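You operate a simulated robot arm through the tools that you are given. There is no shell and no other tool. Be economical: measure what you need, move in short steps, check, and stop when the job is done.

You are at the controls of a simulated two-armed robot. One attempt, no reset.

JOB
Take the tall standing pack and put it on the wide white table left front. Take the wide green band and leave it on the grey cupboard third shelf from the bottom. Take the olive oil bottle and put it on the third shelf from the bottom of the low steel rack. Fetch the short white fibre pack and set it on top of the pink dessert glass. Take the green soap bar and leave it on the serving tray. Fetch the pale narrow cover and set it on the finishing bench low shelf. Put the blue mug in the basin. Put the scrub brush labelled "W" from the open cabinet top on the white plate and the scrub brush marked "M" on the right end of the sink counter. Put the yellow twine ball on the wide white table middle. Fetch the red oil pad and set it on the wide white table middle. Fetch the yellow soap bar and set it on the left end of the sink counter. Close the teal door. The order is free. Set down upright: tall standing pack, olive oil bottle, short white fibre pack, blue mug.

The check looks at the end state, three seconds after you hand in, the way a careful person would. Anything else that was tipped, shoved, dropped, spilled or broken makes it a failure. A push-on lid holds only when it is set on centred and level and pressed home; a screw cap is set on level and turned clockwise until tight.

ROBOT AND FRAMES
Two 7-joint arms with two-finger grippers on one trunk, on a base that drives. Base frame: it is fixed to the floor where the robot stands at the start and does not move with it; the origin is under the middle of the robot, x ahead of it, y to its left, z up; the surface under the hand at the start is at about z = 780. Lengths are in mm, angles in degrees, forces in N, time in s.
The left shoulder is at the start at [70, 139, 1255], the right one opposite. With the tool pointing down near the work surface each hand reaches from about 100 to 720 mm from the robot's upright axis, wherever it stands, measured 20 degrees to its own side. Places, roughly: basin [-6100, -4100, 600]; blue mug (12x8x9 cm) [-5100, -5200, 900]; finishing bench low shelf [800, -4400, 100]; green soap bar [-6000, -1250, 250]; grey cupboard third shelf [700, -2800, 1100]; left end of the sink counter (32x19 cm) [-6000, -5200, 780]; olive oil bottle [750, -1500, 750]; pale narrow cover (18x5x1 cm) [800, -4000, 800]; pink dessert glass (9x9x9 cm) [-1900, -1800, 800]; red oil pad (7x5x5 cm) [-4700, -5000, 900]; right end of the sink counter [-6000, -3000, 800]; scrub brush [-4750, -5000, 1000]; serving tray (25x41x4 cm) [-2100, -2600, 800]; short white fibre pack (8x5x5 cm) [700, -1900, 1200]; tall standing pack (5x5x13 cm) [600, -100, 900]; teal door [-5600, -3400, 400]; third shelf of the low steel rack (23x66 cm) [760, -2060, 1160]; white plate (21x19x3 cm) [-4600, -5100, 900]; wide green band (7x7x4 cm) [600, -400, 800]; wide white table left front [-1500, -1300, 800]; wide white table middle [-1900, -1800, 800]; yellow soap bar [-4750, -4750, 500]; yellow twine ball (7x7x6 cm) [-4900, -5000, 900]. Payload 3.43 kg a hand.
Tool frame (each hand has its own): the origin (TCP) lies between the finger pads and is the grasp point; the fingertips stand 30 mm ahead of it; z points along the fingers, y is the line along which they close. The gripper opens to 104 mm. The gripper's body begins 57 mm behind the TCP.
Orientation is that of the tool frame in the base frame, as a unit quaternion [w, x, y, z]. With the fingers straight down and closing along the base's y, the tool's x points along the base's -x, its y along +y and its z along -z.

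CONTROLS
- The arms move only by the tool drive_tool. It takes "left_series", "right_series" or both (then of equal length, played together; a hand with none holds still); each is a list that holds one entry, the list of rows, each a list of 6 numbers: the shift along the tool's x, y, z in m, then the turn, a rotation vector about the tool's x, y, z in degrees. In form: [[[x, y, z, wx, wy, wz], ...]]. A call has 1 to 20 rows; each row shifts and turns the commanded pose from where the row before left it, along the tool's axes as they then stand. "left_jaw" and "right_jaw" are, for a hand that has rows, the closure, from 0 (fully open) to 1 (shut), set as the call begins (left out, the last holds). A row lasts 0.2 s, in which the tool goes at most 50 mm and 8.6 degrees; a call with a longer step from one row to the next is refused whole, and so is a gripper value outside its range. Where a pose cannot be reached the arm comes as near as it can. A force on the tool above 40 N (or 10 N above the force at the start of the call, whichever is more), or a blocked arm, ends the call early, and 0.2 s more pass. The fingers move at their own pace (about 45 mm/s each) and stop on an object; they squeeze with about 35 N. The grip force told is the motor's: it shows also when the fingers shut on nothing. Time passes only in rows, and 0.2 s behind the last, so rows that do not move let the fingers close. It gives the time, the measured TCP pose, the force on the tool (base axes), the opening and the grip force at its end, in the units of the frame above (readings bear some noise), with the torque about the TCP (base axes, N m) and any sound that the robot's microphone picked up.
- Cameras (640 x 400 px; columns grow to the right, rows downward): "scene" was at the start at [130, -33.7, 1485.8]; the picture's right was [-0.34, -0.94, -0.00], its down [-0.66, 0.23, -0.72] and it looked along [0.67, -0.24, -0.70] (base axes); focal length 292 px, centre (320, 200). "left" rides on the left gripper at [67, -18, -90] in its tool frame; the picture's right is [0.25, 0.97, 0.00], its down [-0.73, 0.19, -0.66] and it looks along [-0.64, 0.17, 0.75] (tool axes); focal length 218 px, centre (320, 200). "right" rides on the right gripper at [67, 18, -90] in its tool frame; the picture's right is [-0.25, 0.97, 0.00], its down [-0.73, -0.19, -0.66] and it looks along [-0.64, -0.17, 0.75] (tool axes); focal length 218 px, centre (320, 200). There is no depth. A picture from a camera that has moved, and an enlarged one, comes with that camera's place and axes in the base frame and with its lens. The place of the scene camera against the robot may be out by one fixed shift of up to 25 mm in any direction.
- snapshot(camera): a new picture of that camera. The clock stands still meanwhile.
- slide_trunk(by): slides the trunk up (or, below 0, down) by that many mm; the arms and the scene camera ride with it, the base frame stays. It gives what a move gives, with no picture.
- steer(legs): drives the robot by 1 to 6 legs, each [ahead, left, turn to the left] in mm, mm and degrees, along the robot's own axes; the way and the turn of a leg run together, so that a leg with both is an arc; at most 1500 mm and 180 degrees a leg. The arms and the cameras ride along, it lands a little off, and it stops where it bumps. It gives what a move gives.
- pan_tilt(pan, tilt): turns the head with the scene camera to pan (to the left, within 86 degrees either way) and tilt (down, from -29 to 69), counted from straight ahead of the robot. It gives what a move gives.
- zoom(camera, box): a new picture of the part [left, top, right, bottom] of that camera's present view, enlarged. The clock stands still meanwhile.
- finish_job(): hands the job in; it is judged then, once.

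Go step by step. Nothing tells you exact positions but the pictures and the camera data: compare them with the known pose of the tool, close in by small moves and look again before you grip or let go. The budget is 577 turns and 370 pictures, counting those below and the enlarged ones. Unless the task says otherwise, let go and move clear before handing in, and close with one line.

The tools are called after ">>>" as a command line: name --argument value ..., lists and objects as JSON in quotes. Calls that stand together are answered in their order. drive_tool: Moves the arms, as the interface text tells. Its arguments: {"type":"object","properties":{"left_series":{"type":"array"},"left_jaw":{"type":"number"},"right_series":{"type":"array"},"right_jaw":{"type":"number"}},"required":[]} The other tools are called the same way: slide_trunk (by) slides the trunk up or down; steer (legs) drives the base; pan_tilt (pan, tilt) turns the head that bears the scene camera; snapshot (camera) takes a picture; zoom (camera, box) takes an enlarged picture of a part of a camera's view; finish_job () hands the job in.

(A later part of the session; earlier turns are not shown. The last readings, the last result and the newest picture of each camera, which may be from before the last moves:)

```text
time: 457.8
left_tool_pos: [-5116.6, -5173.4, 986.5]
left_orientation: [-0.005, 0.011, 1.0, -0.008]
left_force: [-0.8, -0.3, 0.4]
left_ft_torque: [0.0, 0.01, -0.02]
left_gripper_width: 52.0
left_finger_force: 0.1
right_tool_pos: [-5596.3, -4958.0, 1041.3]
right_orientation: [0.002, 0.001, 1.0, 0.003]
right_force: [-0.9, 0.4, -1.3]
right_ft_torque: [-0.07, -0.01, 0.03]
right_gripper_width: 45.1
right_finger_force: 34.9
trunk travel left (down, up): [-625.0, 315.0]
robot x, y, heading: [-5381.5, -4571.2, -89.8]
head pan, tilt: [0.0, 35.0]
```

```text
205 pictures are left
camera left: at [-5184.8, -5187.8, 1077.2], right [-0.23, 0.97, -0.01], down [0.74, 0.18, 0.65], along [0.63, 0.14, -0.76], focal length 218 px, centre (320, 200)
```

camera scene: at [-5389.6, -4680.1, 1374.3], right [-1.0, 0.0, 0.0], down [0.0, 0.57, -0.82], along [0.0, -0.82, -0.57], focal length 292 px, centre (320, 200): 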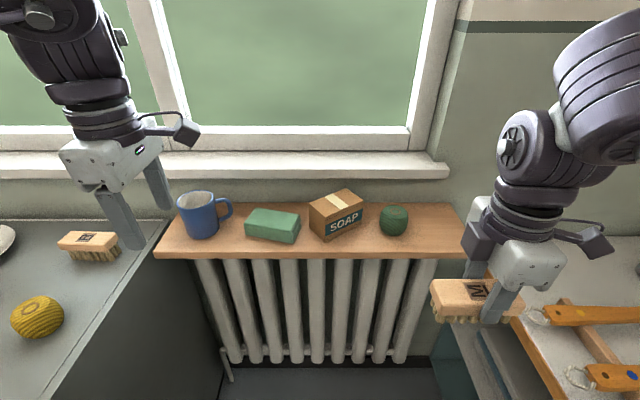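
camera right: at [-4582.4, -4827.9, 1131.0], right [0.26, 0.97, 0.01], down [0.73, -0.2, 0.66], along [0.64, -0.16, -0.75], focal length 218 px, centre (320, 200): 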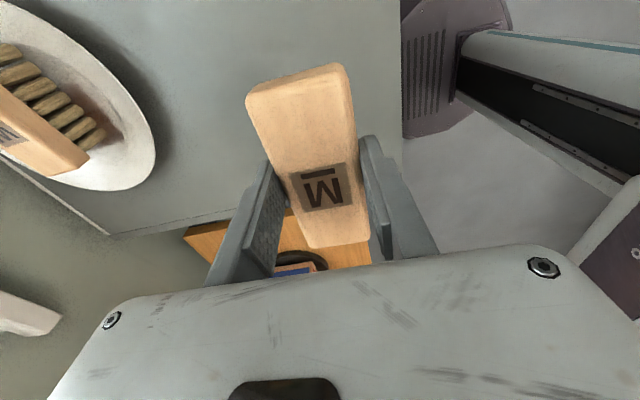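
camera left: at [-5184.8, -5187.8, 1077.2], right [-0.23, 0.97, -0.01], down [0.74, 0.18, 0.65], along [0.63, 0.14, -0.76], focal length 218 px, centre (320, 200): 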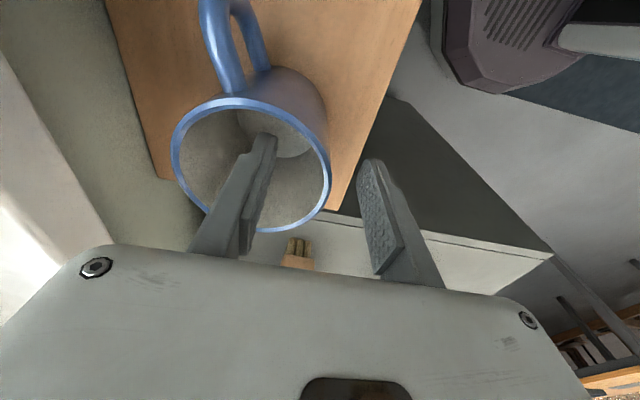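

One finger is inside the mug, one outside. A bit lower and close.

>>> drive_tool --left_series '[[[0, 0, 0.018, 0, 0, 0], [0, 0, 0, 0, 0, 0]]]'

>>> drive_tool --left_series '[[[0, 0, 0, 0, 0, 0], [0, 0, 0, 0, 0, 0], [0, 0, 0, 0, 0, 0], [0, 0, 0, 0, 0, 0], [0, 0, 0, 0, 0, 0]]]' --left_jaw 1

>>> drive_tool --left_series '[[[0, 0, -0.02, 0, 0, 0], [0, 0, -0.03, 0, 0, 0], [0, 0, -0.03, 0, 0, 0], [0, 0, 0, 0, 0, 0]]]'

>>> snapshot --camera "left"

```text
time: 458.4
left_tool_pos: [-5118.3, -5174.0, 967.5]
left_orientation: [-0.005, 0.01, 1.0, -0.009]
left_force: [0.7, -0.2, -1.0]
left_ft_torque: [-0.03, -0.01, 0.02]
left_gripper_width: 51.8
left_finger_force: 0.0
right_tool_pos: [-5596.8, -4957.3, 1042.6]
right_orientation: [0.002, 0.001, 1.0, 0.004]
right_force: [-0.1, 0.0, -1.3]
right_ft_torque: [-0.02, 0.02, 0.0]
right_gripper_width: 45.3
right_finger_force: 34.5
trunk travel left (down, up): [-625.0, 315.0]
robot x, y, heading: [-5376.7, -4573.0, -90.4]
head pan, tilt: [0.0, 35.0]
```

```text
time: 459.6
left_tool_pos: [-5116.9, -5174.5, 966.9]
left_orientation: [-0.005, 0.012, 1.0, -0.008]
left_force: [-1.0, -0.3, 0.0]
left_ft_torque: [0.07, -0.03, -0.03]
left_gripper_width: 6.2
left_finger_force: 35.2
right_tool_pos: [-5596.0, -4959.4, 1041.1]
right_orientation: [0.002, 0.001, 1.0, 0.004]
right_force: [-0.6, 0.1, -1.1]
right_ft_torque: [-0.01, 0.01, -0.01]
right_gripper_width: 45.1
right_finger_force: 34.8
trunk travel left (down, up): [-625.0, 315.0]
robot x, y, heading: [-5378.3, -4570.5, -90.3]
head pan, tilt: [0.0, 35.0]
```

```text
time: 460.6
left_tool_pos: [-5116.5, -5174.1, 1047.8]
left_orientation: [-0.005, 0.011, 1.0, -0.008]
left_force: [-0.1, -0.7, -2.5]
left_ft_torque: [0.09, -0.02, 0.01]
left_gripper_width: 5.6
left_finger_force: 35.1
right_tool_pos: [-5596.8, -4959.9, 1041.0]
right_orientation: [0.0, 0.001, 1.0, 0.004]
right_force: [-0.3, 0.2, -0.9]
right_ft_torque: [-0.01, -0.01, 0.0]
right_gripper_width: 45.0
right_finger_force: 34.8
trunk travel left (down, up): [-625.0, 315.0]
robot x, y, heading: [-5378.7, -4574.1, -90.0]
head pan, tilt: [0.0, 35.0]
```

```text
204 pictures are left
camera left: at [-5184.4, -5189.8, 1138.1], right [-0.23, 0.97, -0.01], down [0.74, 0.18, 0.65], along [0.63, 0.14, -0.76], focal length 218 px, centre (320, 200)
```

left: 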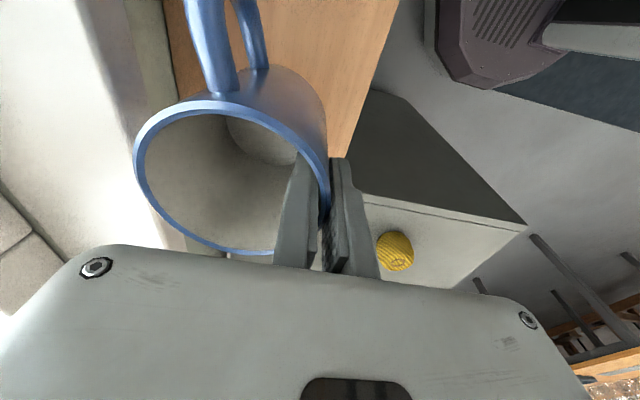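

The mug is held upright. I'll back away, move clear of the counter, turn to face the sink and look.

>>> steer --legs '[[-780, 0, 0], [0, 400, 0], [0, 0, -90]]'

>>> snapshot --camera "scene"

```text
time: 470.8
left_tool_pos: [-5590.2, -4033.5, 1048.1]
left_orientation: [-0.008, 0.716, 0.698, -0.003]
left_force: [-0.2, 0.0, -2.1]
left_ft_torque: [0.01, -0.1, 0.0]
left_gripper_width: 5.6
left_finger_force: 34.8
right_tool_pos: [-5375.8, -3554.6, 1042.3]
right_orientation: [0.003, 0.708, 0.706, 0.002]
right_force: [-0.4, -0.5, -1.0]
right_ft_torque: [0.04, 0.01, -0.01]
right_gripper_width: 45.3
right_finger_force: 34.7
trunk travel left (down, up): [-625.0, 315.0]
robot x, y, heading: [-4989.5, -3771.8, 180.0]
head pan, tilt: [0.0, 35.0]
```

```text
203 pictures are left
camera scene: at [-5124.7, -3778.4, 1374.1], right [0.0, 1.0, 0.0], down [0.57, 0.0, -0.82], along [-0.82, 0.0, -0.57], focal length 292 px, centre (320, 200)
```

scene: 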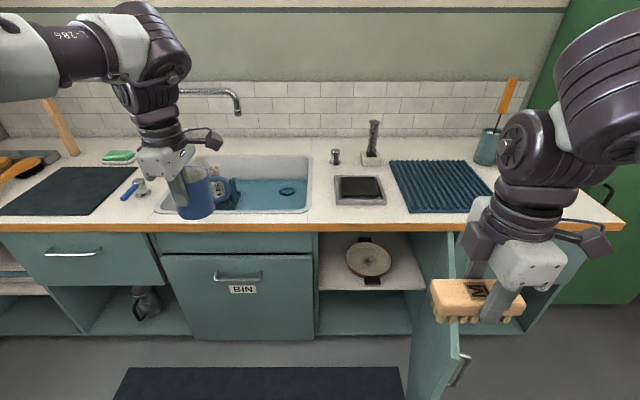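

The basin is x≈-5885…-6270, y≈-4306…-3820, spout tip near (-6070,-4047). I'll aim for its front-right part (-5955,-3935): bring the mug inward a bit, then drive in.

>>> drive_tool --left_series '[[[0.025, 0, 0, 0, 0, 0], [0.025, 0, 0, 0, 0, 0], [0.025, 0, 0, 0, 0, 0], [0, 0, 0, 0, 0, 0]]]'

>>> steer --legs '[[300, 0, 0]]'

>>> snapshot --camera "scene"

>>> snapshot --camera "left"

```text
time: 471.8
left_tool_pos: [-5589.9, -3959.3, 1048.6]
left_orientation: [-0.009, 0.716, 0.699, -0.002]
left_force: [-0.2, 0.2, -2.5]
left_ft_torque: [0.0, -0.11, -0.02]
left_gripper_width: 6.0
left_finger_force: 34.7
right_tool_pos: [-5375.5, -3556.5, 1041.5]
right_orientation: [0.004, 0.708, 0.706, 0.003]
right_force: [1.0, 0.5, -1.8]
right_ft_torque: [0.02, 0.0, -0.02]
right_gripper_width: 45.0
right_finger_force: 35.0
trunk travel left (down, up): [-625.0, 315.0]
robot x, y, heading: [-4983.7, -3771.9, 180.0]
head pan, tilt: [0.0, 35.0]
```

```text
time: 473.9
left_tool_pos: [-5899.8, -3955.9, 1050.3]
left_orientation: [-0.009, 0.718, 0.696, -0.002]
left_force: [0.5, 0.5, -1.9]
left_ft_torque: [-0.02, -0.12, -0.01]
left_gripper_width: 6.0
left_finger_force: 34.8
right_tool_pos: [-5682.6, -3550.9, 1041.9]
right_orientation: [0.003, 0.71, 0.704, 0.001]
right_force: [0.0, -0.8, -1.0]
right_ft_torque: [0.02, 0.0, -0.02]
right_gripper_width: 45.4
right_finger_force: 35.4
trunk travel left (down, up): [-625.0, 315.0]
robot x, y, heading: [-5293.3, -3769.3, 179.6]
head pan, tilt: [0.0, 35.0]
```

```text
202 pictures are left
camera scene: at [-5432.7, -3776.0, 1374.3], right [0.01, 1.0, 0.0], down [0.57, 0.0, -0.82], along [-0.82, 0.01, -0.57], focal length 292 px, centre (320, 200)
```

scene: 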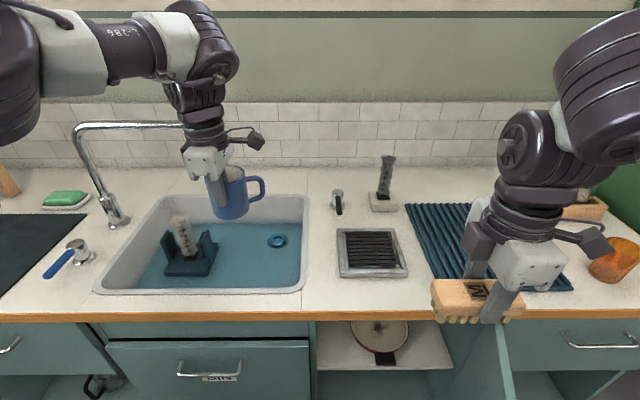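

```text
201 pictures are left
camera left: at [-5914.8, -3888.8, 1140.0], right [0.97, 0.22, -0.01], down [0.18, -0.74, 0.65], along [0.14, -0.63, -0.76], focal length 218 px, centre (320, 200)
```

left: 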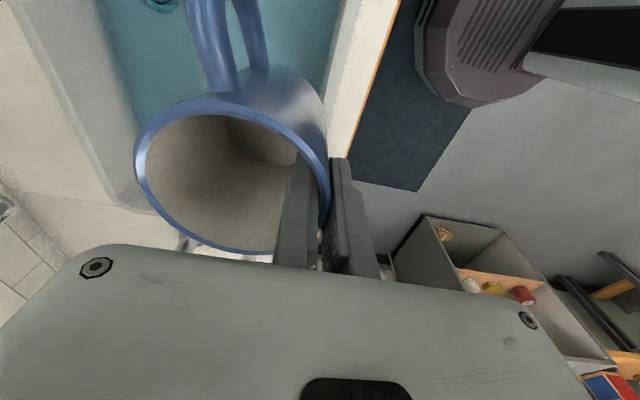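

The mug is over the basin. I'll raise the right hand to keep it clear, advance 40 mm, then lower with the trunk.

>>> drive_tool --right_series '[[[0, 0, -0.04, 0, 0, 0], [0, 0, -0.04, 0, 0, 0], [0, 0, -0.04, 0, 0, 0], [0, 0, -0.03, 0, 0, 0], [0, 0, 0, 0, 0, 0]]]'

>>> steer --legs '[[40, 0, 0]]'

>>> slide_trunk --by -130

>>> snapshot --camera "scene"

>>> snapshot --camera "left"

```text
time: 475.1
left_tool_pos: [-5901.3, -3955.2, 1049.4]
left_orientation: [-0.009, 0.717, 0.697, -0.003]
left_force: [0.4, -1.2, -3.5]
left_ft_torque: [-0.01, -0.08, -0.02]
left_gripper_width: 6.3
left_finger_force: 35.4
right_tool_pos: [-5674.1, -3545.9, 1182.1]
right_orientation: [0.006, 0.71, 0.705, 0.0]
right_force: [-1.1, -0.1, -0.8]
right_ft_torque: [0.01, -0.03, -0.01]
right_gripper_width: 45.1
right_finger_force: 35.0
right hand out of reach, approached as far as the arm can: row 4
trunk travel left (down, up): [-625.0, 315.0]
robot x, y, heading: [-5298.3, -3773.0, 179.8]
head pan, tilt: [0.0, 35.0]
```

```text
time: 476.0
left_tool_pos: [-5935.8, -3954.4, 1053.0]
left_orientation: [-0.011, 0.718, 0.696, -0.004]
left_force: [0.9, -0.5, -2.5]
left_ft_torque: [-0.01, -0.08, -0.02]
left_gripper_width: 6.3
left_finger_force: 34.5
right_tool_pos: [-5708.6, -3545.7, 1184.7]
right_orientation: [0.003, 0.71, 0.704, -0.001]
right_force: [0.5, 0.4, -1.6]
right_ft_torque: [0.01, 0.05, -0.02]
right_gripper_width: 45.1
right_finger_force: 35.3
trunk travel left (down, up): [-625.0, 315.0]
robot x, y, heading: [-5332.8, -3767.0, 179.3]
head pan, tilt: [0.0, 35.0]
```

```text
time: 477.6
left_tool_pos: [-5939.6, -3953.8, 919.8]
left_orientation: [-0.009, 0.718, 0.696, -0.002]
left_force: [0.5, 0.5, -2.7]
left_ft_torque: [-0.01, -0.08, -0.03]
left_gripper_width: 6.1
left_finger_force: 35.1
right_tool_pos: [-5713.5, -3545.5, 1051.9]
right_orientation: [0.003, 0.711, 0.704, 0.0]
right_force: [-0.1, 0.1, -0.7]
right_ft_torque: [0.03, 0.03, 0.01]
right_gripper_width: 45.5
right_finger_force: 34.8
trunk travel left (down, up): [-495.0, 445.0]
robot x, y, heading: [-5335.2, -3770.8, 179.5]
head pan, tilt: [0.0, 35.0]
```

```text
200 pictures are left
camera scene: at [-5472.0, -3775.6, 1244.2], right [0.01, 1.0, 0.0], down [0.57, 0.0, -0.82], along [-0.82, 0.01, -0.57], focal length 292 px, centre (320, 200)
```

scene: 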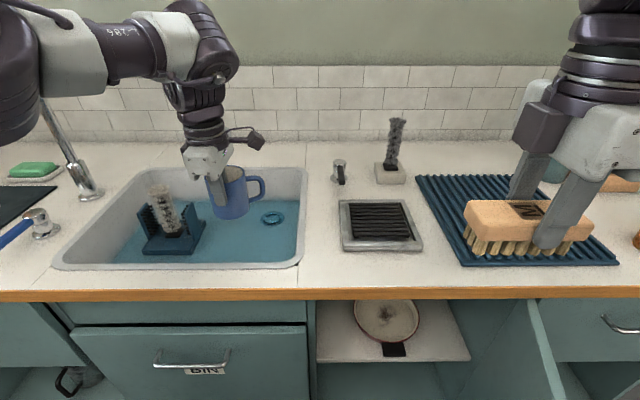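

```text
199 pictures are left
camera left: at [-5954.1, -3887.9, 1010.3], right [0.97, 0.22, -0.01], down [0.18, -0.74, 0.65], along [0.13, -0.63, -0.76], focal length 218 px, centre (320, 200)
```

left: 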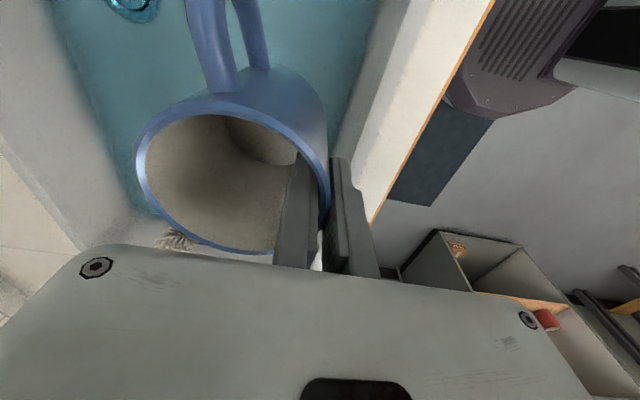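

>>> steer --legs '[[28, 0, 0.4]]'

>>> slide_trunk --by -110

>>> snapshot --camera "scene"

>>> snapshot --camera "left"

```text
time: 478.4
left_tool_pos: [-5965.3, -3960.0, 920.1]
left_orientation: [-0.009, 0.715, 0.699, -0.004]
left_force: [0.0, 0.1, -2.8]
left_ft_torque: [-0.02, -0.09, -0.01]
left_gripper_width: 6.3
left_finger_force: 35.3
right_tool_pos: [-5741.8, -3548.5, 1052.4]
right_orientation: [0.003, 0.707, 0.708, -0.001]
right_force: [0.4, -0.9, -1.4]
right_ft_torque: [0.0, -0.04, 0.01]
right_gripper_width: 45.3
right_finger_force: 34.6
trunk travel left (down, up): [-495.0, 445.0]
robot x, y, heading: [-5364.2, -3773.3, 179.9]
head pan, tilt: [0.0, 35.0]
```

```text
time: 479.8
left_tool_pos: [-5964.9, -3958.5, 809.8]
left_orientation: [-0.008, 0.715, 0.699, -0.003]
left_force: [-0.1, 0.1, -3.5]
left_ft_torque: [0.0, -0.11, -0.02]
left_gripper_width: 6.1
left_finger_force: 35.1
right_tool_pos: [-5743.8, -3548.9, 942.3]
right_orientation: [0.005, 0.707, 0.707, -0.001]
right_force: [0.6, 0.2, -1.0]
right_ft_torque: [0.04, 0.03, -0.01]
right_gripper_width: 45.1
right_finger_force: 34.6
trunk travel left (down, up): [-385.0, 555.0]
robot x, y, heading: [-5365.3, -3773.5, 180.2]
head pan, tilt: [0.0, 35.0]
```

```text
198 pictures are left
camera scene: at [-5500.6, -3776.5, 1134.2], right [0.0, 1.0, 0.0], down [0.57, 0.0, -0.82], along [-0.82, 0.0, -0.57], focal length 292 px, centre (320, 200)
```

scene: 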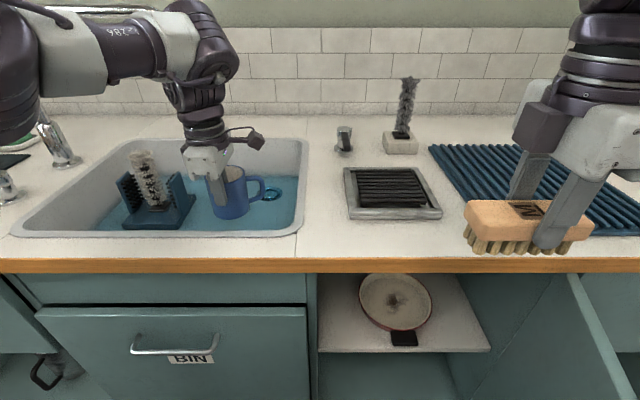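

```text
197 pictures are left
camera left: at [-5981.8, -3892.1, 900.4], right [0.97, 0.23, -0.01], down [0.18, -0.74, 0.65], along [0.14, -0.63, -0.76], focal length 218 px, centre (320, 200)
```

left: 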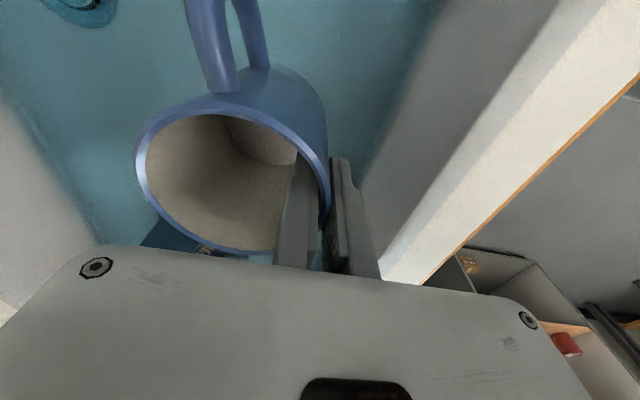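

The basin floor is at about z≈720, so only ~10 mm remain. Lowering in small steps.

>>> drive_tool --left_series '[[[0, 0, 0.004, 0, 0, 0], [0, 0, 0.004, 0, 0, 0], [0, 0, 0, 0, 0, 0]]]'

>>> drive_tool --left_series '[[[0, 0, 0.003, 0, 0, 0], [0, 0, 0.003, 0, 0, 0], [0, 0, 0.003, 0, 0, 0], [0, 0, 0, 0, 0, 0]]]'

```text
time: 480.6
left_tool_pos: [-5967.6, -3957.8, 801.9]
left_orientation: [-0.009, 0.715, 0.699, -0.003]
left_force: [-1.3, 0.3, -2.9]
left_ft_torque: [-0.01, -0.1, -0.02]
left_gripper_width: 5.9
left_finger_force: 34.4
right_tool_pos: [-5744.1, -3548.2, 942.4]
right_orientation: [0.004, 0.707, 0.707, -0.001]
right_force: [0.7, 0.4, -0.5]
right_ft_torque: [0.02, 0.02, 0.01]
right_gripper_width: 45.3
right_finger_force: 34.8
trunk travel left (down, up): [-385.0, 555.0]
robot x, y, heading: [-5368.7, -3771.3, 179.9]
head pan, tilt: [0.0, 35.0]
```

```text
time: 481.6
left_tool_pos: [-5967.1, -3958.0, 791.6]
left_orientation: [-0.008, 0.715, 0.699, -0.002]
left_force: [0.4, 0.1, -2.8]
left_ft_torque: [-0.02, -0.13, 0.01]
left_gripper_width: 5.9
left_finger_force: 34.7
right_tool_pos: [-5743.8, -3547.4, 941.6]
right_orientation: [0.004, 0.707, 0.707, 0.0]
right_force: [0.3, -0.3, -0.9]
right_ft_torque: [0.04, 0.0, 0.01]
right_gripper_width: 45.3
right_finger_force: 34.8
trunk travel left (down, up): [-385.0, 555.0]
robot x, y, heading: [-5362.2, -3769.3, 179.9]
head pan, tilt: [0.0, 35.0]
```

Not touching yet; continue downward.

>>> drive_tool --left_series '[[[0, 0, 0.005, 0, 0, 0], [0, 0, 0.005, 0, 0, 0], [0, 0, 0.005, 0, 0, 0], [0, 0, 0.005, 0, 0, 0], [0, 0, 0, 0, 0, 0]]]'

>>> zoom --camera "scene" --box '[140, 100, 320, 260]'

```text
time: 482.8
left_tool_pos: [-5966.0, -3957.8, 772.1]
left_orientation: [-0.008, 0.715, 0.699, -0.002]
left_force: [0.1, -0.2, -2.6]
left_ft_torque: [-0.02, -0.06, 0.04]
left_gripper_width: 6.2
left_finger_force: 35.5
right_tool_pos: [-5743.5, -3548.1, 942.8]
right_orientation: [0.004, 0.707, 0.707, -0.001]
right_force: [0.4, 0.0, -1.5]
right_ft_torque: [-0.01, 0.0, 0.03]
right_gripper_width: 45.4
right_finger_force: 34.6
trunk travel left (down, up): [-385.0, 555.0]
robot x, y, heading: [-5364.4, -3770.3, 179.9]
head pan, tilt: [0.0, 35.0]
```

```text
2.50 times, centred on (230, 180) of scene
camera zoom: at [-5500.8, -3776.4, 1134.1], right [0.0, 1.0, 0.0], down [0.57, 0.0, -0.82], along [-0.82, 0.0, -0.57], focal length 730 px, centre (545, 250)
```

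zoom: 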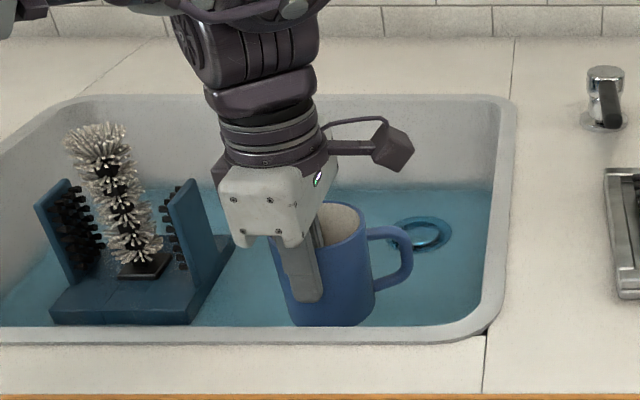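

>>> drive_tool --left_series '[[[0, 0, 0.005, 0, 0, 0], [0, 0, 0.005, 0, 0, 0], [0, 0, 0.005, 0, 0, 0], [0, 0, 0.005, 0, 0, 0], [0, 0, 0, 0, 0, 0]]]'

>>> drive_tool --left_series '[[[0, 0, 0.004, 0, 0, 0], [0, 0, 0.004, 0, 0, 0], [0, 0, 0.004, 0, 0, 0], [0, 0, 0.004, 0, 0, 0], [0, 0, 0, 0, 0, 0]]]'

>>> zoom --camera "scene" --box '[140, 100, 320, 260]'

>>> snapshot --camera "left"

```text
time: 484.0
left_tool_pos: [-5967.5, -3957.0, 751.6]
left_orientation: [-0.008, 0.715, 0.699, -0.003]
left_force: [0.3, 0.3, -3.1]
left_ft_torque: [-0.04, -0.1, 0.0]
left_gripper_width: 6.0
left_finger_force: 34.8
right_tool_pos: [-5743.2, -3548.5, 941.6]
right_orientation: [0.004, 0.708, 0.706, 0.0]
right_force: [-0.3, -0.9, 0.1]
right_ft_torque: [0.01, 0.03, -0.02]
right_gripper_width: 45.3
right_finger_force: 35.6
trunk travel left (down, up): [-385.0, 555.0]
robot x, y, heading: [-5366.4, -3766.3, 179.7]
head pan, tilt: [0.0, 35.0]
```

```text
time: 485.2
left_tool_pos: [-5968.5, -3957.2, 735.8]
left_orientation: [-0.009, 0.715, 0.699, -0.002]
left_force: [0.4, -0.9, -1.9]
left_ft_torque: [-0.01, -0.06, -0.03]
left_gripper_width: 5.8
left_finger_force: 35.5
right_tool_pos: [-5743.2, -3548.1, 942.3]
right_orientation: [0.004, 0.707, 0.707, 0.0]
right_force: [0.2, -0.8, -1.2]
right_ft_torque: [0.0, -0.03, -0.02]
right_gripper_width: 45.1
right_finger_force: 35.0
trunk travel left (down, up): [-385.0, 555.0]
robot x, y, heading: [-5363.9, -3772.3, 180.0]
head pan, tilt: [0.0, 35.0]
```

```text
2.50 times, centred on (230, 180) of scene
camera zoom: at [-5500.7, -3776.4, 1134.2], right [0.0, 1.0, 0.0], down [0.57, 0.0, -0.82], along [-0.82, 0.0, -0.57], focal length 730 px, centre (545, 250)
```

zoom: 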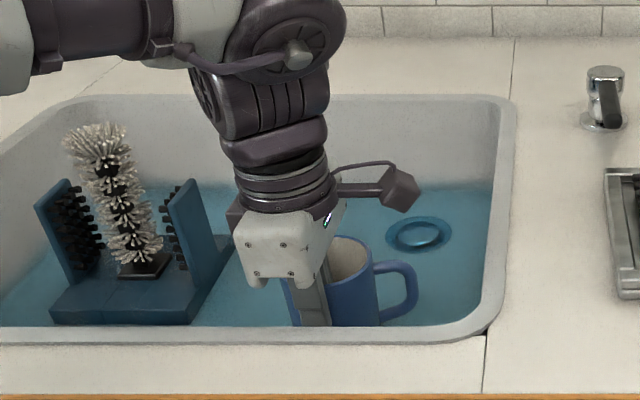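

```text
194 pictures are left
camera left: at [-5983.6, -3890.9, 827.1], right [0.97, 0.23, -0.01], down [0.18, -0.74, 0.65], along [0.14, -0.63, -0.76], focal length 218 px, centre (320, 200)
```

left: 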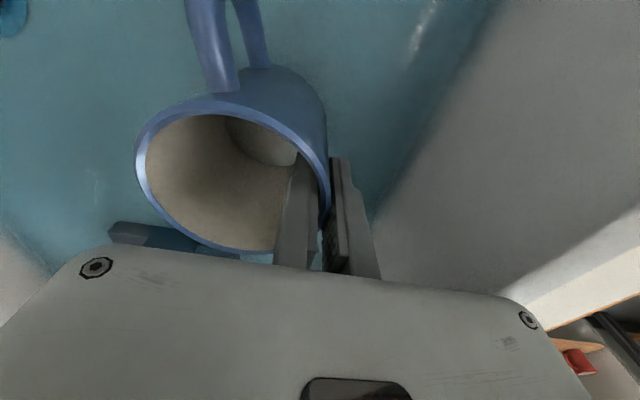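

>>> drive_tool --left_series '[[[0, 0, 0.004, 0, 0, 0], [0, 0, 0.004, 0, 0, 0], [0, 0, 0.004, 0, 0, 0], [0, 0, 0.004, 0, 0, 0], [0, 0, 0, 0, 0, 0]]]'

>>> drive_tool --left_series '[[[0, 0, 0.004, 0, 0, 0], [0, 0, 0.004, 0, 0, 0], [0, 0, 0.004, 0, 0, 0], [0, 0, 0.004, 0, 0, 0], [0, 0, 0, 0, 0, 0]]]'

```text
time: 486.4
left_tool_pos: [-5967.3, -3958.0, 720.8]
left_orientation: [-0.01, 0.715, 0.699, -0.003]
left_force: [-0.6, -0.3, -1.2]
left_ft_torque: [0.0, -0.04, -0.02]
left_gripper_width: 6.1
left_finger_force: 35.3
right_tool_pos: [-5742.8, -3548.8, 942.7]
right_orientation: [0.004, 0.708, 0.706, 0.0]
right_force: [-0.8, 0.5, -1.7]
right_ft_torque: [-0.02, 0.01, 0.01]
right_gripper_width: 45.2
right_finger_force: 34.9
trunk travel left (down, up): [-385.0, 555.0]
robot x, y, heading: [-5364.1, -3770.7, 179.9]
head pan, tilt: [0.0, 35.0]
```

```text
time: 487.6
left_tool_pos: [-5966.6, -3956.3, 708.4]
left_orientation: [-0.012, 0.715, 0.699, -0.006]
left_force: [0.4, -4.0, 33.8]
left_ft_torque: [0.1, 0.21, -0.05]
left_gripper_width: 5.9
left_finger_force: 35.2
right_tool_pos: [-5740.6, -3547.5, 945.6]
right_orientation: [0.003, 0.707, 0.707, -0.001]
right_force: [-0.5, 0.4, -0.7]
right_ft_torque: [0.01, 0.0, -0.02]
right_gripper_width: 45.3
right_finger_force: 35.0
trunk travel left (down, up): [-385.0, 555.0]
robot x, y, heading: [-5360.2, -3768.2, 179.8]
head pan, tilt: [0.0, 35.0]
```

Contact with the basin floor. Ease, open, and rise straight up.

>>> drive_tool --left_series '[[[0, 0, -0.004, 0, 0, 0], [0, 0, 0, 0, 0, 0]]]'

>>> drive_tool --left_series '[[[0, 0, 0, 0, 0, 0], [0, 0, 0, 0, 0, 0], [0, 0, 0, 0, 0, 0], [0, 0, 0, 0, 0, 0]]]' --left_jaw 0.7

>>> drive_tool --left_series '[[[0, 0, -0.02, 0, 0, 0], [0, 0, -0.03, 0, 0, 0], [0, 0, -0.04, 0, 0, 0], [0, 0, -0.04, 0, 0, 0], [0, 0, 0, 0, 0, 0]]]'

>>> slide_trunk --by 150

>>> snapshot --camera "scene"

```text
time: 488.2
left_tool_pos: [-5967.6, -3957.5, 708.8]
left_orientation: [-0.01, 0.716, 0.698, -0.003]
left_force: [1.1, -1.7, 17.2]
left_ft_torque: [0.35, 0.88, -0.01]
left_gripper_width: 5.8
left_finger_force: 35.3
right_tool_pos: [-5741.4, -3547.7, 943.4]
right_orientation: [0.003, 0.707, 0.707, -0.002]
right_force: [-0.2, -0.5, -1.7]
right_ft_torque: [0.02, -0.01, 0.01]
right_gripper_width: 45.2
right_finger_force: 35.0
trunk travel left (down, up): [-385.0, 555.0]
robot x, y, heading: [-5365.9, -3770.2, 180.2]
head pan, tilt: [0.0, 35.0]
```

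```text
time: 489.2
left_tool_pos: [-5968.7, -3957.0, 709.0]
left_orientation: [-0.008, 0.715, 0.699, -0.002]
left_force: [-0.4, 0.1, -0.8]
left_ft_torque: [-0.01, 0.01, -0.04]
left_gripper_width: 31.2
left_finger_force: 0.1
right_tool_pos: [-5743.7, -3548.3, 942.3]
right_orientation: [0.004, 0.707, 0.707, 0.0]
right_force: [-0.8, 0.6, -1.5]
right_ft_torque: [-0.02, 0.01, 0.01]
right_gripper_width: 45.2
right_finger_force: 35.1
trunk travel left (down, up): [-385.0, 555.0]
robot x, y, heading: [-5363.7, -3769.3, 179.9]
head pan, tilt: [0.0, 35.0]
```

```text
time: 490.4
left_tool_pos: [-5969.0, -3958.4, 836.3]
left_orientation: [-0.009, 0.716, 0.698, -0.002]
left_force: [-0.3, 0.3, 0.4]
left_ft_torque: [0.02, -0.01, -0.02]
left_gripper_width: 31.1
left_finger_force: 0.2
right_tool_pos: [-5744.3, -3548.2, 942.6]
right_orientation: [0.004, 0.707, 0.708, 0.0]
right_force: [-0.6, 0.6, -2.0]
right_ft_torque: [0.04, -0.03, 0.01]
right_gripper_width: 45.3
right_finger_force: 34.7
trunk travel left (down, up): [-385.0, 555.0]
robot x, y, heading: [-5364.2, -3767.0, 180.0]
head pan, tilt: [0.0, 35.0]
```

```text
time: 492.2
left_tool_pos: [-5969.7, -3958.1, 986.5]
left_orientation: [-0.009, 0.715, 0.699, -0.002]
left_force: [-1.4, 0.0, -0.4]
left_ft_torque: [0.0, 0.04, 0.05]
left_gripper_width: 31.1
left_finger_force: 0.0
right_tool_pos: [-5743.4, -3547.9, 1091.6]
right_orientation: [0.005, 0.708, 0.706, 0.0]
right_force: [0.2, 0.1, -1.0]
right_ft_torque: [-0.01, -0.02, 0.01]
right_gripper_width: 45.1
right_finger_force: 34.6
trunk travel left (down, up): [-535.0, 405.0]
robot x, y, heading: [-5365.0, -3770.4, 179.6]
head pan, tilt: [0.0, 35.0]
```

```text
193 pictures are left
camera scene: at [-5500.8, -3776.3, 1284.1], right [0.0, 1.0, 0.0], down [0.57, 0.0, -0.82], along [-0.82, 0.0, -0.57], focal length 292 px, centre (320, 200)
```

scene: 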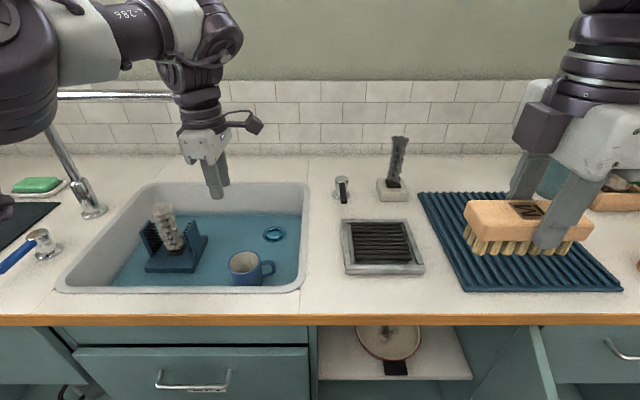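

The mug stands upright in the basin. Now back off and look at the counter's right end and the door.

>>> steer --legs '[[-420, 0, 0]]'

>>> pan_tilt --pan -35 --tilt 35

>>> snapshot --camera "scene"

```text
time: 494.8
left_tool_pos: [-5549.0, -3956.7, 987.2]
left_orientation: [-0.009, 0.717, 0.697, -0.003]
left_force: [0.2, -0.2, 0.2]
left_ft_torque: [0.0, 0.03, -0.04]
left_gripper_width: 31.2
left_finger_force: 0.1
right_tool_pos: [-5320.7, -3548.4, 1091.8]
right_orientation: [0.004, 0.71, 0.704, 0.001]
right_force: [1.0, 0.4, -0.2]
right_ft_torque: [0.05, 0.0, 0.0]
right_gripper_width: 45.2
right_finger_force: 34.8
trunk travel left (down, up): [-535.0, 405.0]
robot x, y, heading: [-4943.2, -3772.9, 179.9]
head pan, tilt: [0.0, 35.0]
```

```text
time: 495.8
left_tool_pos: [-5548.0, -3957.4, 985.5]
left_orientation: [-0.008, 0.717, 0.697, -0.002]
left_force: [-0.1, 0.0, -0.2]
left_ft_torque: [-0.01, -0.01, -0.01]
left_gripper_width: 31.1
left_finger_force: 0.0
right_tool_pos: [-5320.2, -3547.8, 1091.6]
right_orientation: [0.004, 0.709, 0.705, 0.0]
right_force: [0.1, 0.6, -0.5]
right_ft_torque: [0.02, 0.0, -0.01]
right_gripper_width: 45.2
right_finger_force: 35.1
trunk travel left (down, up): [-535.0, 405.0]
robot x, y, heading: [-4942.3, -3774.7, 179.8]
head pan, tilt: [-35.0, 35.0]
```

```text
192 pictures are left
camera scene: at [-5062.8, -3726.8, 1284.2], right [0.58, 0.82, 0.0], down [0.47, -0.33, -0.82], along [-0.67, 0.47, -0.57], focal length 292 px, centre (320, 200)
```

scene: 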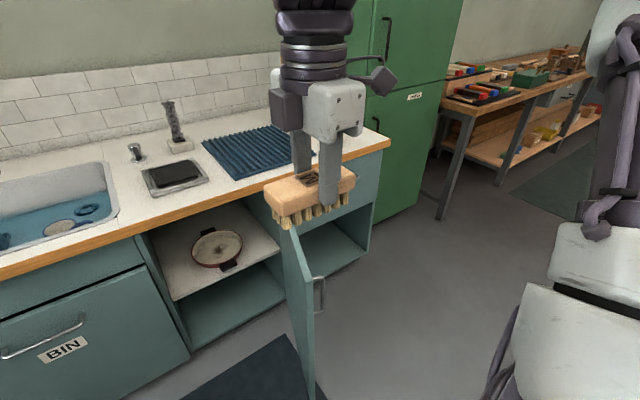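

>>> steer --legs '[[0, -620, 0]]'

>>> pan_tilt --pan 0 --tilt 30

>>> snapshot --camera "scene"

```text
time: 499.3
left_tool_pos: [-5541.8, -3324.6, 987.4]
left_orientation: [-0.009, 0.722, 0.692, -0.003]
left_force: [-0.4, -0.3, -0.7]
left_ft_torque: [0.0, 0.01, 0.02]
left_gripper_width: 31.5
left_finger_force: 0.1
right_tool_pos: [-5308.3, -2919.8, 1093.0]
right_orientation: [0.004, 0.715, 0.699, 0.0]
right_force: [0.0, 0.2, -1.7]
right_ft_torque: [0.02, -0.01, 0.05]
right_gripper_width: 45.5
right_finger_force: 35.0
trunk travel left (down, up): [-535.0, 405.0]
robot x, y, heading: [-4932.8, -3146.9, 178.9]
head pan, tilt: [-35.0, 35.0]
```

```text
time: 500.3
left_tool_pos: [-5542.2, -3325.2, 985.9]
left_orientation: [-0.009, 0.722, 0.692, -0.003]
left_force: [0.4, -0.2, 0.1]
left_ft_torque: [-0.03, -0.03, 0.01]
left_gripper_width: 31.1
left_finger_force: 0.1
right_tool_pos: [-5308.0, -2919.6, 1093.0]
right_orientation: [0.003, 0.715, 0.699, -0.001]
right_force: [-0.7, 0.0, -0.9]
right_ft_torque: [-0.02, -0.02, -0.02]
right_gripper_width: 45.3
right_finger_force: 34.8
trunk travel left (down, up): [-535.0, 405.0]
robot x, y, heading: [-4931.2, -3147.5, 178.8]
head pan, tilt: [0.0, 30.0]
```

```text
191 pictures are left
camera scene: at [-5072.5, -3152.3, 1292.0], right [0.02, 1.0, 0.0], down [0.5, -0.01, -0.87], along [-0.87, 0.02, -0.5], focal length 292 px, centre (320, 200)
```

scene: 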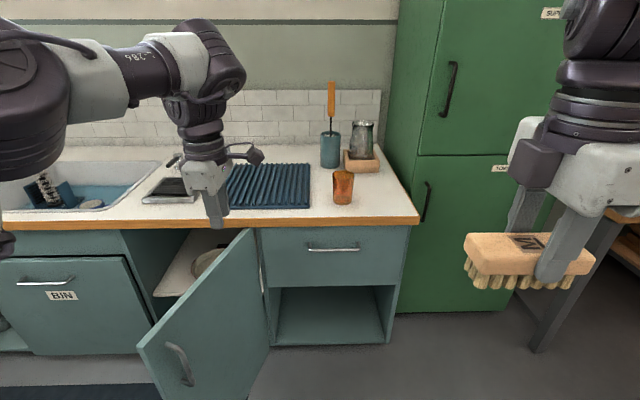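

The free spot at the right end is near (-5905,-2940). I'll lower and extend the right hand, then drive in.

>>> drive_tool --right_series '[[[0, -0.024, 0.04, 0, 0, 0], [0, -0.024, 0.04, 0, 0, 0], [0, -0.024, 0.04, 0, 0, 0], [0, -0.024, 0.04, 0, 0, 0], [0, -0.024, 0.02, 0, 0, 0], [0, 0, 0, 0, 0, 0]]]'

>>> steer --legs '[[400, 20, 1.1]]'

>>> pan_tilt --pan -15 --tilt 35

>>> snapshot --camera "scene"

>>> snapshot --camera "right"

```text
time: 501.7
left_tool_pos: [-5541.3, -3323.3, 987.3]
left_orientation: [-0.009, 0.722, 0.692, -0.003]
left_force: [0.6, 0.6, -0.7]
left_ft_torque: [0.0, 0.0, 0.03]
left_gripper_width: 31.2
left_finger_force: 0.1
right_tool_pos: [-5422.1, -2919.5, 913.5]
right_orientation: [0.003, 0.715, 0.699, -0.001]
right_force: [0.2, -1.5, -1.1]
right_ft_torque: [-0.02, -0.04, -0.01]
right_gripper_width: 45.2
right_finger_force: 34.9
trunk travel left (down, up): [-535.0, 405.0]
robot x, y, heading: [-4935.4, -3147.2, 178.7]
head pan, tilt: [0.0, 30.0]
```

```text
time: 504.2
left_tool_pos: [-5941.6, -3349.7, 987.6]
left_orientation: [-0.009, 0.715, 0.699, -0.002]
left_force: [0.4, 0.3, 0.0]
left_ft_torque: [-0.02, -0.01, 0.01]
left_gripper_width: 30.9
left_finger_force: 0.1
right_tool_pos: [-5829.0, -2942.5, 913.4]
right_orientation: [0.004, 0.708, 0.706, 0.0]
right_force: [-0.9, -0.2, -1.2]
right_ft_torque: [0.04, -0.03, -0.01]
right_gripper_width: 45.5
right_finger_force: 35.1
trunk travel left (down, up): [-535.0, 405.0]
robot x, y, heading: [-5335.6, -3161.7, 179.7]
head pan, tilt: [0.0, 30.0]
```

```text
time: 504.9
left_tool_pos: [-5941.6, -3350.0, 987.5]
left_orientation: [-0.009, 0.716, 0.698, -0.002]
left_force: [-0.2, -0.2, -0.7]
left_ft_torque: [-0.01, -0.01, 0.04]
left_gripper_width: 31.1
left_finger_force: 0.0
right_tool_pos: [-5828.6, -2943.3, 913.7]
right_orientation: [0.004, 0.708, 0.706, 0.0]
right_force: [-0.4, 0.5, -1.1]
right_ft_torque: [0.02, -0.02, 0.0]
right_gripper_width: 45.3
right_finger_force: 35.4
trunk travel left (down, up): [-535.0, 405.0]
robot x, y, heading: [-5332.1, -3165.1, 179.7]
head pan, tilt: [-15.0, 35.0]
```

```text
190 pictures are left
camera scene: at [-5469.7, -3146.7, 1284.2], right [0.26, 0.97, 0.0], down [0.55, -0.15, -0.82], along [-0.79, 0.21, -0.57], focal length 292 px, centre (320, 200)
```

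scene: 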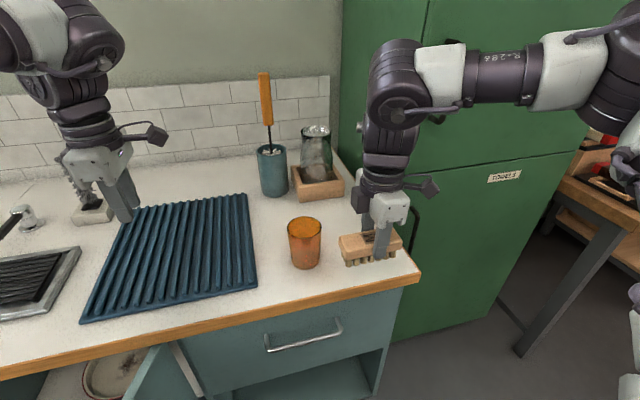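

```text
189 pictures are left
camera right: at [-5812.2, -2876.1, 1003.2], right [0.97, -0.26, 0.01], down [-0.2, -0.72, 0.66], along [-0.16, -0.64, -0.75], focal length 218 px, centre (320, 200)
```

right: 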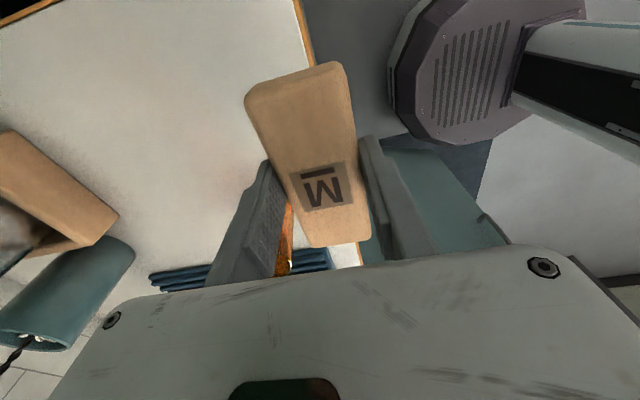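

>>> steer --legs '[[62, -10, 0.2]]'

>>> drive_tool --right_series '[[[0, 0, 0.03, 0, 0, 0], [0, 0, 0.02, 0, 0, 0], [0, 0, 0, 0, 0, 0]]]'

>>> zoom --camera "scene" --box '[260, 160, 440, 320]'

```text
time: 505.9
left_tool_pos: [-6002.1, -3341.4, 986.4]
left_orientation: [-0.008, 0.715, 0.699, -0.002]
left_force: [0.4, -0.2, -0.8]
left_ft_torque: [0.03, 0.01, -0.03]
left_gripper_width: 31.5
left_finger_force: 0.0
right_tool_pos: [-5891.2, -2933.8, 913.5]
right_orientation: [0.004, 0.707, 0.707, 0.0]
right_force: [-0.1, 0.1, -1.6]
right_ft_torque: [0.0, -0.01, 0.04]
right_gripper_width: 45.2
right_finger_force: 35.0
trunk travel left (down, up): [-535.0, 405.0]
robot x, y, heading: [-5396.8, -3152.8, 180.3]
head pan, tilt: [-15.0, 35.0]
```

```text
time: 506.7
left_tool_pos: [-6001.9, -3342.3, 986.5]
left_orientation: [-0.01, 0.715, 0.699, -0.002]
left_force: [1.2, 0.4, 1.5]
left_ft_torque: [-0.02, -0.01, -0.01]
left_gripper_width: 31.2
left_finger_force: 0.1
right_tool_pos: [-5888.8, -2935.1, 863.0]
right_orientation: [0.005, 0.707, 0.707, -0.001]
right_force: [0.4, 0.4, -1.1]
right_ft_torque: [-0.02, 0.03, 0.0]
right_gripper_width: 45.2
right_finger_force: 35.1
trunk travel left (down, up): [-535.0, 405.0]
robot x, y, heading: [-5396.8, -3154.2, 180.0]
head pan, tilt: [-15.0, 35.0]
```

```text
2.50 times, centred on (350, 240) of scene
camera zoom: at [-5530.3, -3136.9, 1284.3], right [0.26, 0.97, 0.0], down [0.55, -0.15, -0.82], along [-0.79, 0.21, -0.57], focal length 730 px, centre (245, 100)
```

zoom: 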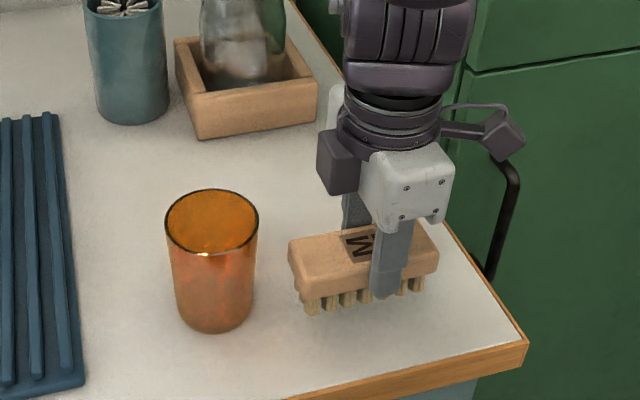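

Good spot, clear of the orange glass. Lower to contact.

>>> drive_tool --right_series '[[[0, 0, 0.006, 0, 0, 0], [0, 0, 0.005, 0, 0, 0], [0, 0, 0.004, 0, 0, 0], [0, 0, 0.003, 0, 0, 0], [0, 0, 0, 0, 0, 0]]]'

>>> drive_tool --right_series '[[[0, 0, 0.003, 0, 0, 0], [0, 0, 0.003, 0, 0, 0], [0, 0, 0, 0, 0, 0]]]'

```text
time: 507.9
left_tool_pos: [-6002.0, -3341.4, 986.2]
left_orientation: [-0.008, 0.715, 0.699, -0.002]
left_force: [-0.5, 0.0, 0.5]
left_ft_torque: [-0.01, 0.03, 0.01]
left_gripper_width: 31.0
left_finger_force: 0.0
right_tool_pos: [-5890.0, -2933.6, 844.7]
right_orientation: [0.004, 0.707, 0.707, -0.001]
right_force: [-0.1, 0.0, -1.6]
right_ft_torque: [0.04, -0.04, 0.04]
right_gripper_width: 45.3
right_finger_force: 34.6
trunk travel left (down, up): [-535.0, 405.0]
robot x, y, heading: [-5395.1, -3154.5, 180.1]
head pan, tilt: [-15.0, 35.0]
```

```text
time: 508.7
left_tool_pos: [-6001.7, -3340.5, 986.4]
left_orientation: [-0.008, 0.715, 0.699, -0.002]
left_force: [-0.6, 0.5, -0.5]
left_ft_torque: [0.01, 0.04, -0.01]
left_gripper_width: 31.1
left_finger_force: 0.0
right_tool_pos: [-5891.7, -2935.3, 840.2]
right_orientation: [0.004, 0.707, 0.707, -0.001]
right_force: [-0.2, 0.2, -0.8]
right_ft_torque: [0.02, 0.01, -0.01]
right_gripper_width: 45.3
right_finger_force: 34.8
trunk travel left (down, up): [-535.0, 405.0]
robot x, y, heading: [-5395.1, -3154.2, 180.0]
head pan, tilt: [-15.0, 35.0]
```

>>> drive_tool --right_series '[[[0, 0, 0.004, 0, 0, 0], [0, 0, 0.004, 0, 0, 0], [0, 0, 0.003, 0, 0, 0], [0, 0, 0.003, 0, 0, 0], [0, 0, 0, 0, 0, 0]]]'

>>> zoom --camera "scene" --box '[300, 200, 420, 300]'

```text
time: 509.9
left_tool_pos: [-5999.8, -3341.9, 988.7]
left_orientation: [-0.011, 0.715, 0.699, -0.004]
left_force: [0.1, -0.4, -0.5]
left_ft_torque: [0.01, 0.03, -0.01]
left_gripper_width: 30.9
left_finger_force: 0.2
right_tool_pos: [-5890.7, -2933.3, 830.9]
right_orientation: [0.0, 0.708, 0.706, -0.004]
right_force: [4.6, 0.4, 18.9]
right_ft_torque: [0.16, -0.59, 0.02]
right_gripper_width: 45.2
right_finger_force: 34.5
trunk travel left (down, up): [-535.0, 405.0]
robot x, y, heading: [-5397.3, -3152.2, 179.9]
head pan, tilt: [-15.0, 35.0]
stopped in row 5 (right hand): the force on the tool passed its limit at 42 N (the readings are from after the stop); the commanded pose is now the measured one
```

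```text
4.00 times, centred on (360, 250) of scene
camera zoom: at [-5528.1, -3137.5, 1284.4], right [0.26, 0.97, 0.0], down [0.55, -0.15, -0.82], along [-0.79, 0.21, -0.57], focal length 1167 px, centre (160, 0)
```

zoom: 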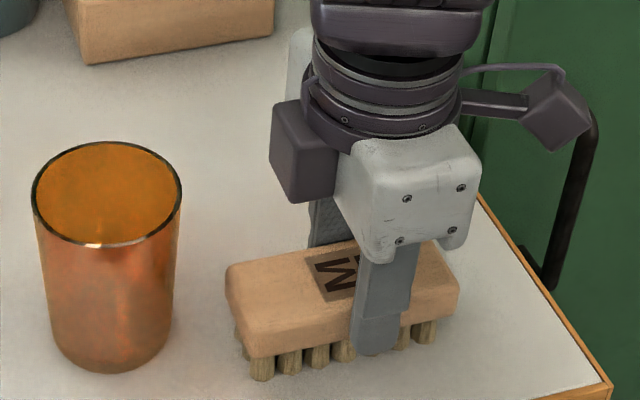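

Contact made. Release and rise.

>>> drive_tool --right_series '[[[0, 0, -0.003, 0, 0, 0], [0, 0, 0, 0, 0, 0], [0, 0, 0, 0, 0, 0], [0, 0, 0, 0, 0, 0], [0, 0, -0.03, 0, 0, 0], [0, 0, -0.04, 0, 0, 0], [0, 0, -0.04, 0, 0, 0], [0, 0, 0, 0, 0, 0]]]' --right_jaw 0.35

>>> snapshot --camera "scene"

```text
time: 511.7
left_tool_pos: [-6002.3, -3341.4, 986.8]
left_orientation: [-0.009, 0.715, 0.699, -0.002]
left_force: [0.7, -0.3, 1.1]
left_ft_torque: [0.04, 0.01, -0.02]
left_gripper_width: 31.2
left_finger_force: 0.0
right_tool_pos: [-5892.8, -2935.0, 940.4]
right_orientation: [0.002, 0.707, 0.707, -0.003]
right_force: [-0.3, -0.7, -0.2]
right_ft_torque: [-0.02, -0.05, -0.02]
right_gripper_width: 67.3
right_finger_force: 0.0
trunk travel left (down, up): [-535.0, 405.0]
robot x, y, heading: [-5400.7, -3155.3, 180.0]
head pan, tilt: [-15.0, 35.0]
```

```text
186 pictures are left
camera scene: at [-5531.4, -3136.4, 1284.1], right [0.26, 0.97, 0.0], down [0.55, -0.15, -0.82], along [-0.79, 0.21, -0.57], focal length 292 px, centre (320, 200)
```

scene: 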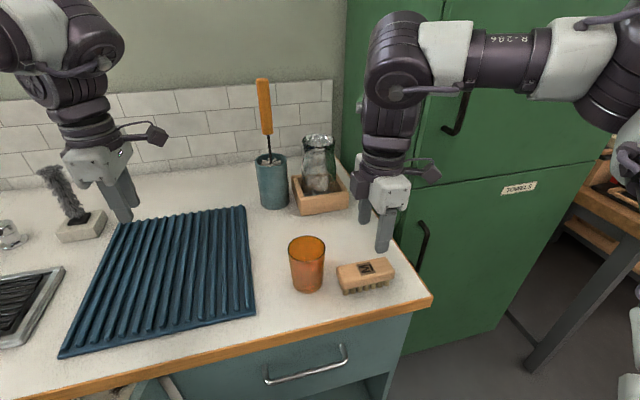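

M is set on the right end. Next the teal door: I'll retract, lower the hands to door height with the left fingers closed, and swing the door shut by driving the left hand along its arc.

>>> steer --legs '[[-520, 0, 0]]'

>>> drive_tool --right_series '[[[0, 0.035, 0, 0, 0, 0], [0, 0.035, 0, 0, 0, 0], [0, 0.035, 0, 0, 0, 0], [0, 0.035, 0, 0, 0, 0], [0, 0, 0, 0, 0, 0]]]' --left_series '[[[0, 0, 0, 0, 0, 0], [0, 0, 0, 0, 0, 0], [0, 0, 0, 0, 0, 0], [0, 0, 0, 0, 0, 0], [0, 0, 0, 0, 0, 0]]]' --left_jaw 1

>>> slide_trunk --by -390

>>> pan_tilt --pan 20 --tilt 30

>>> snapshot --camera "scene"

```text
time: 514.8
left_tool_pos: [-5473.1, -3342.2, 986.6]
left_orientation: [-0.009, 0.715, 0.699, -0.002]
left_force: [-0.9, -0.4, -0.9]
left_ft_torque: [-0.03, 0.02, 0.0]
left_gripper_width: 31.1
left_finger_force: 0.1
right_tool_pos: [-5363.6, -2936.2, 940.5]
right_orientation: [0.001, 0.709, 0.706, -0.003]
right_force: [0.2, 0.4, -0.6]
right_ft_torque: [-0.01, 0.0, 0.0]
right_gripper_width: 67.6
right_finger_force: 0.1
trunk travel left (down, up): [-535.0, 405.0]
robot x, y, heading: [-4868.7, -3154.5, 179.8]
head pan, tilt: [-15.0, 35.0]
```

```text
time: 516.0
left_tool_pos: [-5473.5, -3341.2, 986.2]
left_orientation: [-0.009, 0.715, 0.699, -0.002]
left_force: [-0.9, 0.7, 0.7]
left_ft_torque: [-0.01, -0.03, 0.01]
left_gripper_width: 0.0
left_finger_force: 34.7
right_tool_pos: [-5225.3, -2939.4, 939.4]
right_orientation: [0.001, 0.709, 0.706, -0.003]
right_force: [-0.3, -0.4, -0.7]
right_ft_torque: [-0.01, 0.0, -0.03]
right_gripper_width: 67.7
right_finger_force: 0.0
trunk travel left (down, up): [-535.0, 405.0]
robot x, y, heading: [-4868.4, -3151.8, 180.2]
head pan, tilt: [-15.0, 35.0]
```

```text
time: 519.8
left_tool_pos: [-5472.1, -3341.4, 596.8]
left_orientation: [-0.01, 0.715, 0.699, -0.002]
left_force: [-0.6, -0.7, 0.9]
left_ft_torque: [-0.02, -0.03, 0.03]
left_gripper_width: 0.1
left_finger_force: 34.6
right_tool_pos: [-5224.1, -2940.4, 550.5]
right_orientation: [0.001, 0.709, 0.706, -0.003]
right_force: [-0.1, -0.5, -0.2]
right_ft_torque: [0.0, -0.02, -0.01]
right_gripper_width: 67.5
right_finger_force: 0.0
trunk travel left (down, up): [-145.0, 795.0]
robot x, y, heading: [-4871.6, -3157.3, 179.8]
head pan, tilt: [-15.0, 35.0]
```

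```text
time: 520.8
left_tool_pos: [-5472.1, -3341.6, 597.0]
left_orientation: [-0.009, 0.715, 0.699, -0.003]
left_force: [0.2, -0.1, -0.8]
left_ft_torque: [-0.04, 0.0, 0.01]
left_gripper_width: 0.1
left_finger_force: 34.7
right_tool_pos: [-5225.2, -2939.0, 550.7]
right_orientation: [0.001, 0.708, 0.706, -0.004]
right_force: [-0.2, 0.7, -0.1]
right_ft_torque: [0.01, -0.03, -0.04]
right_gripper_width: 67.9
right_finger_force: 0.1
trunk travel left (down, up): [-145.0, 795.0]
robot x, y, heading: [-4868.3, -3149.3, 180.0]
head pan, tilt: [20.0, 30.0]
```

```text
185 pictures are left
camera scene: at [-5000.4, -3191.0, 902.0], right [-0.34, 0.94, 0.0], down [0.47, 0.17, -0.87], along [-0.81, -0.29, -0.5], focal length 292 px, centre (320, 200)
```

scene: 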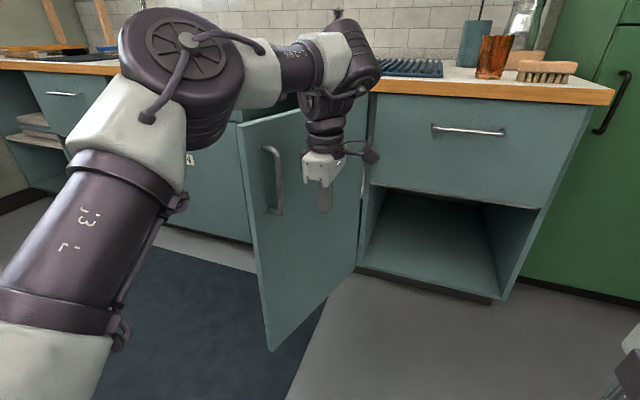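

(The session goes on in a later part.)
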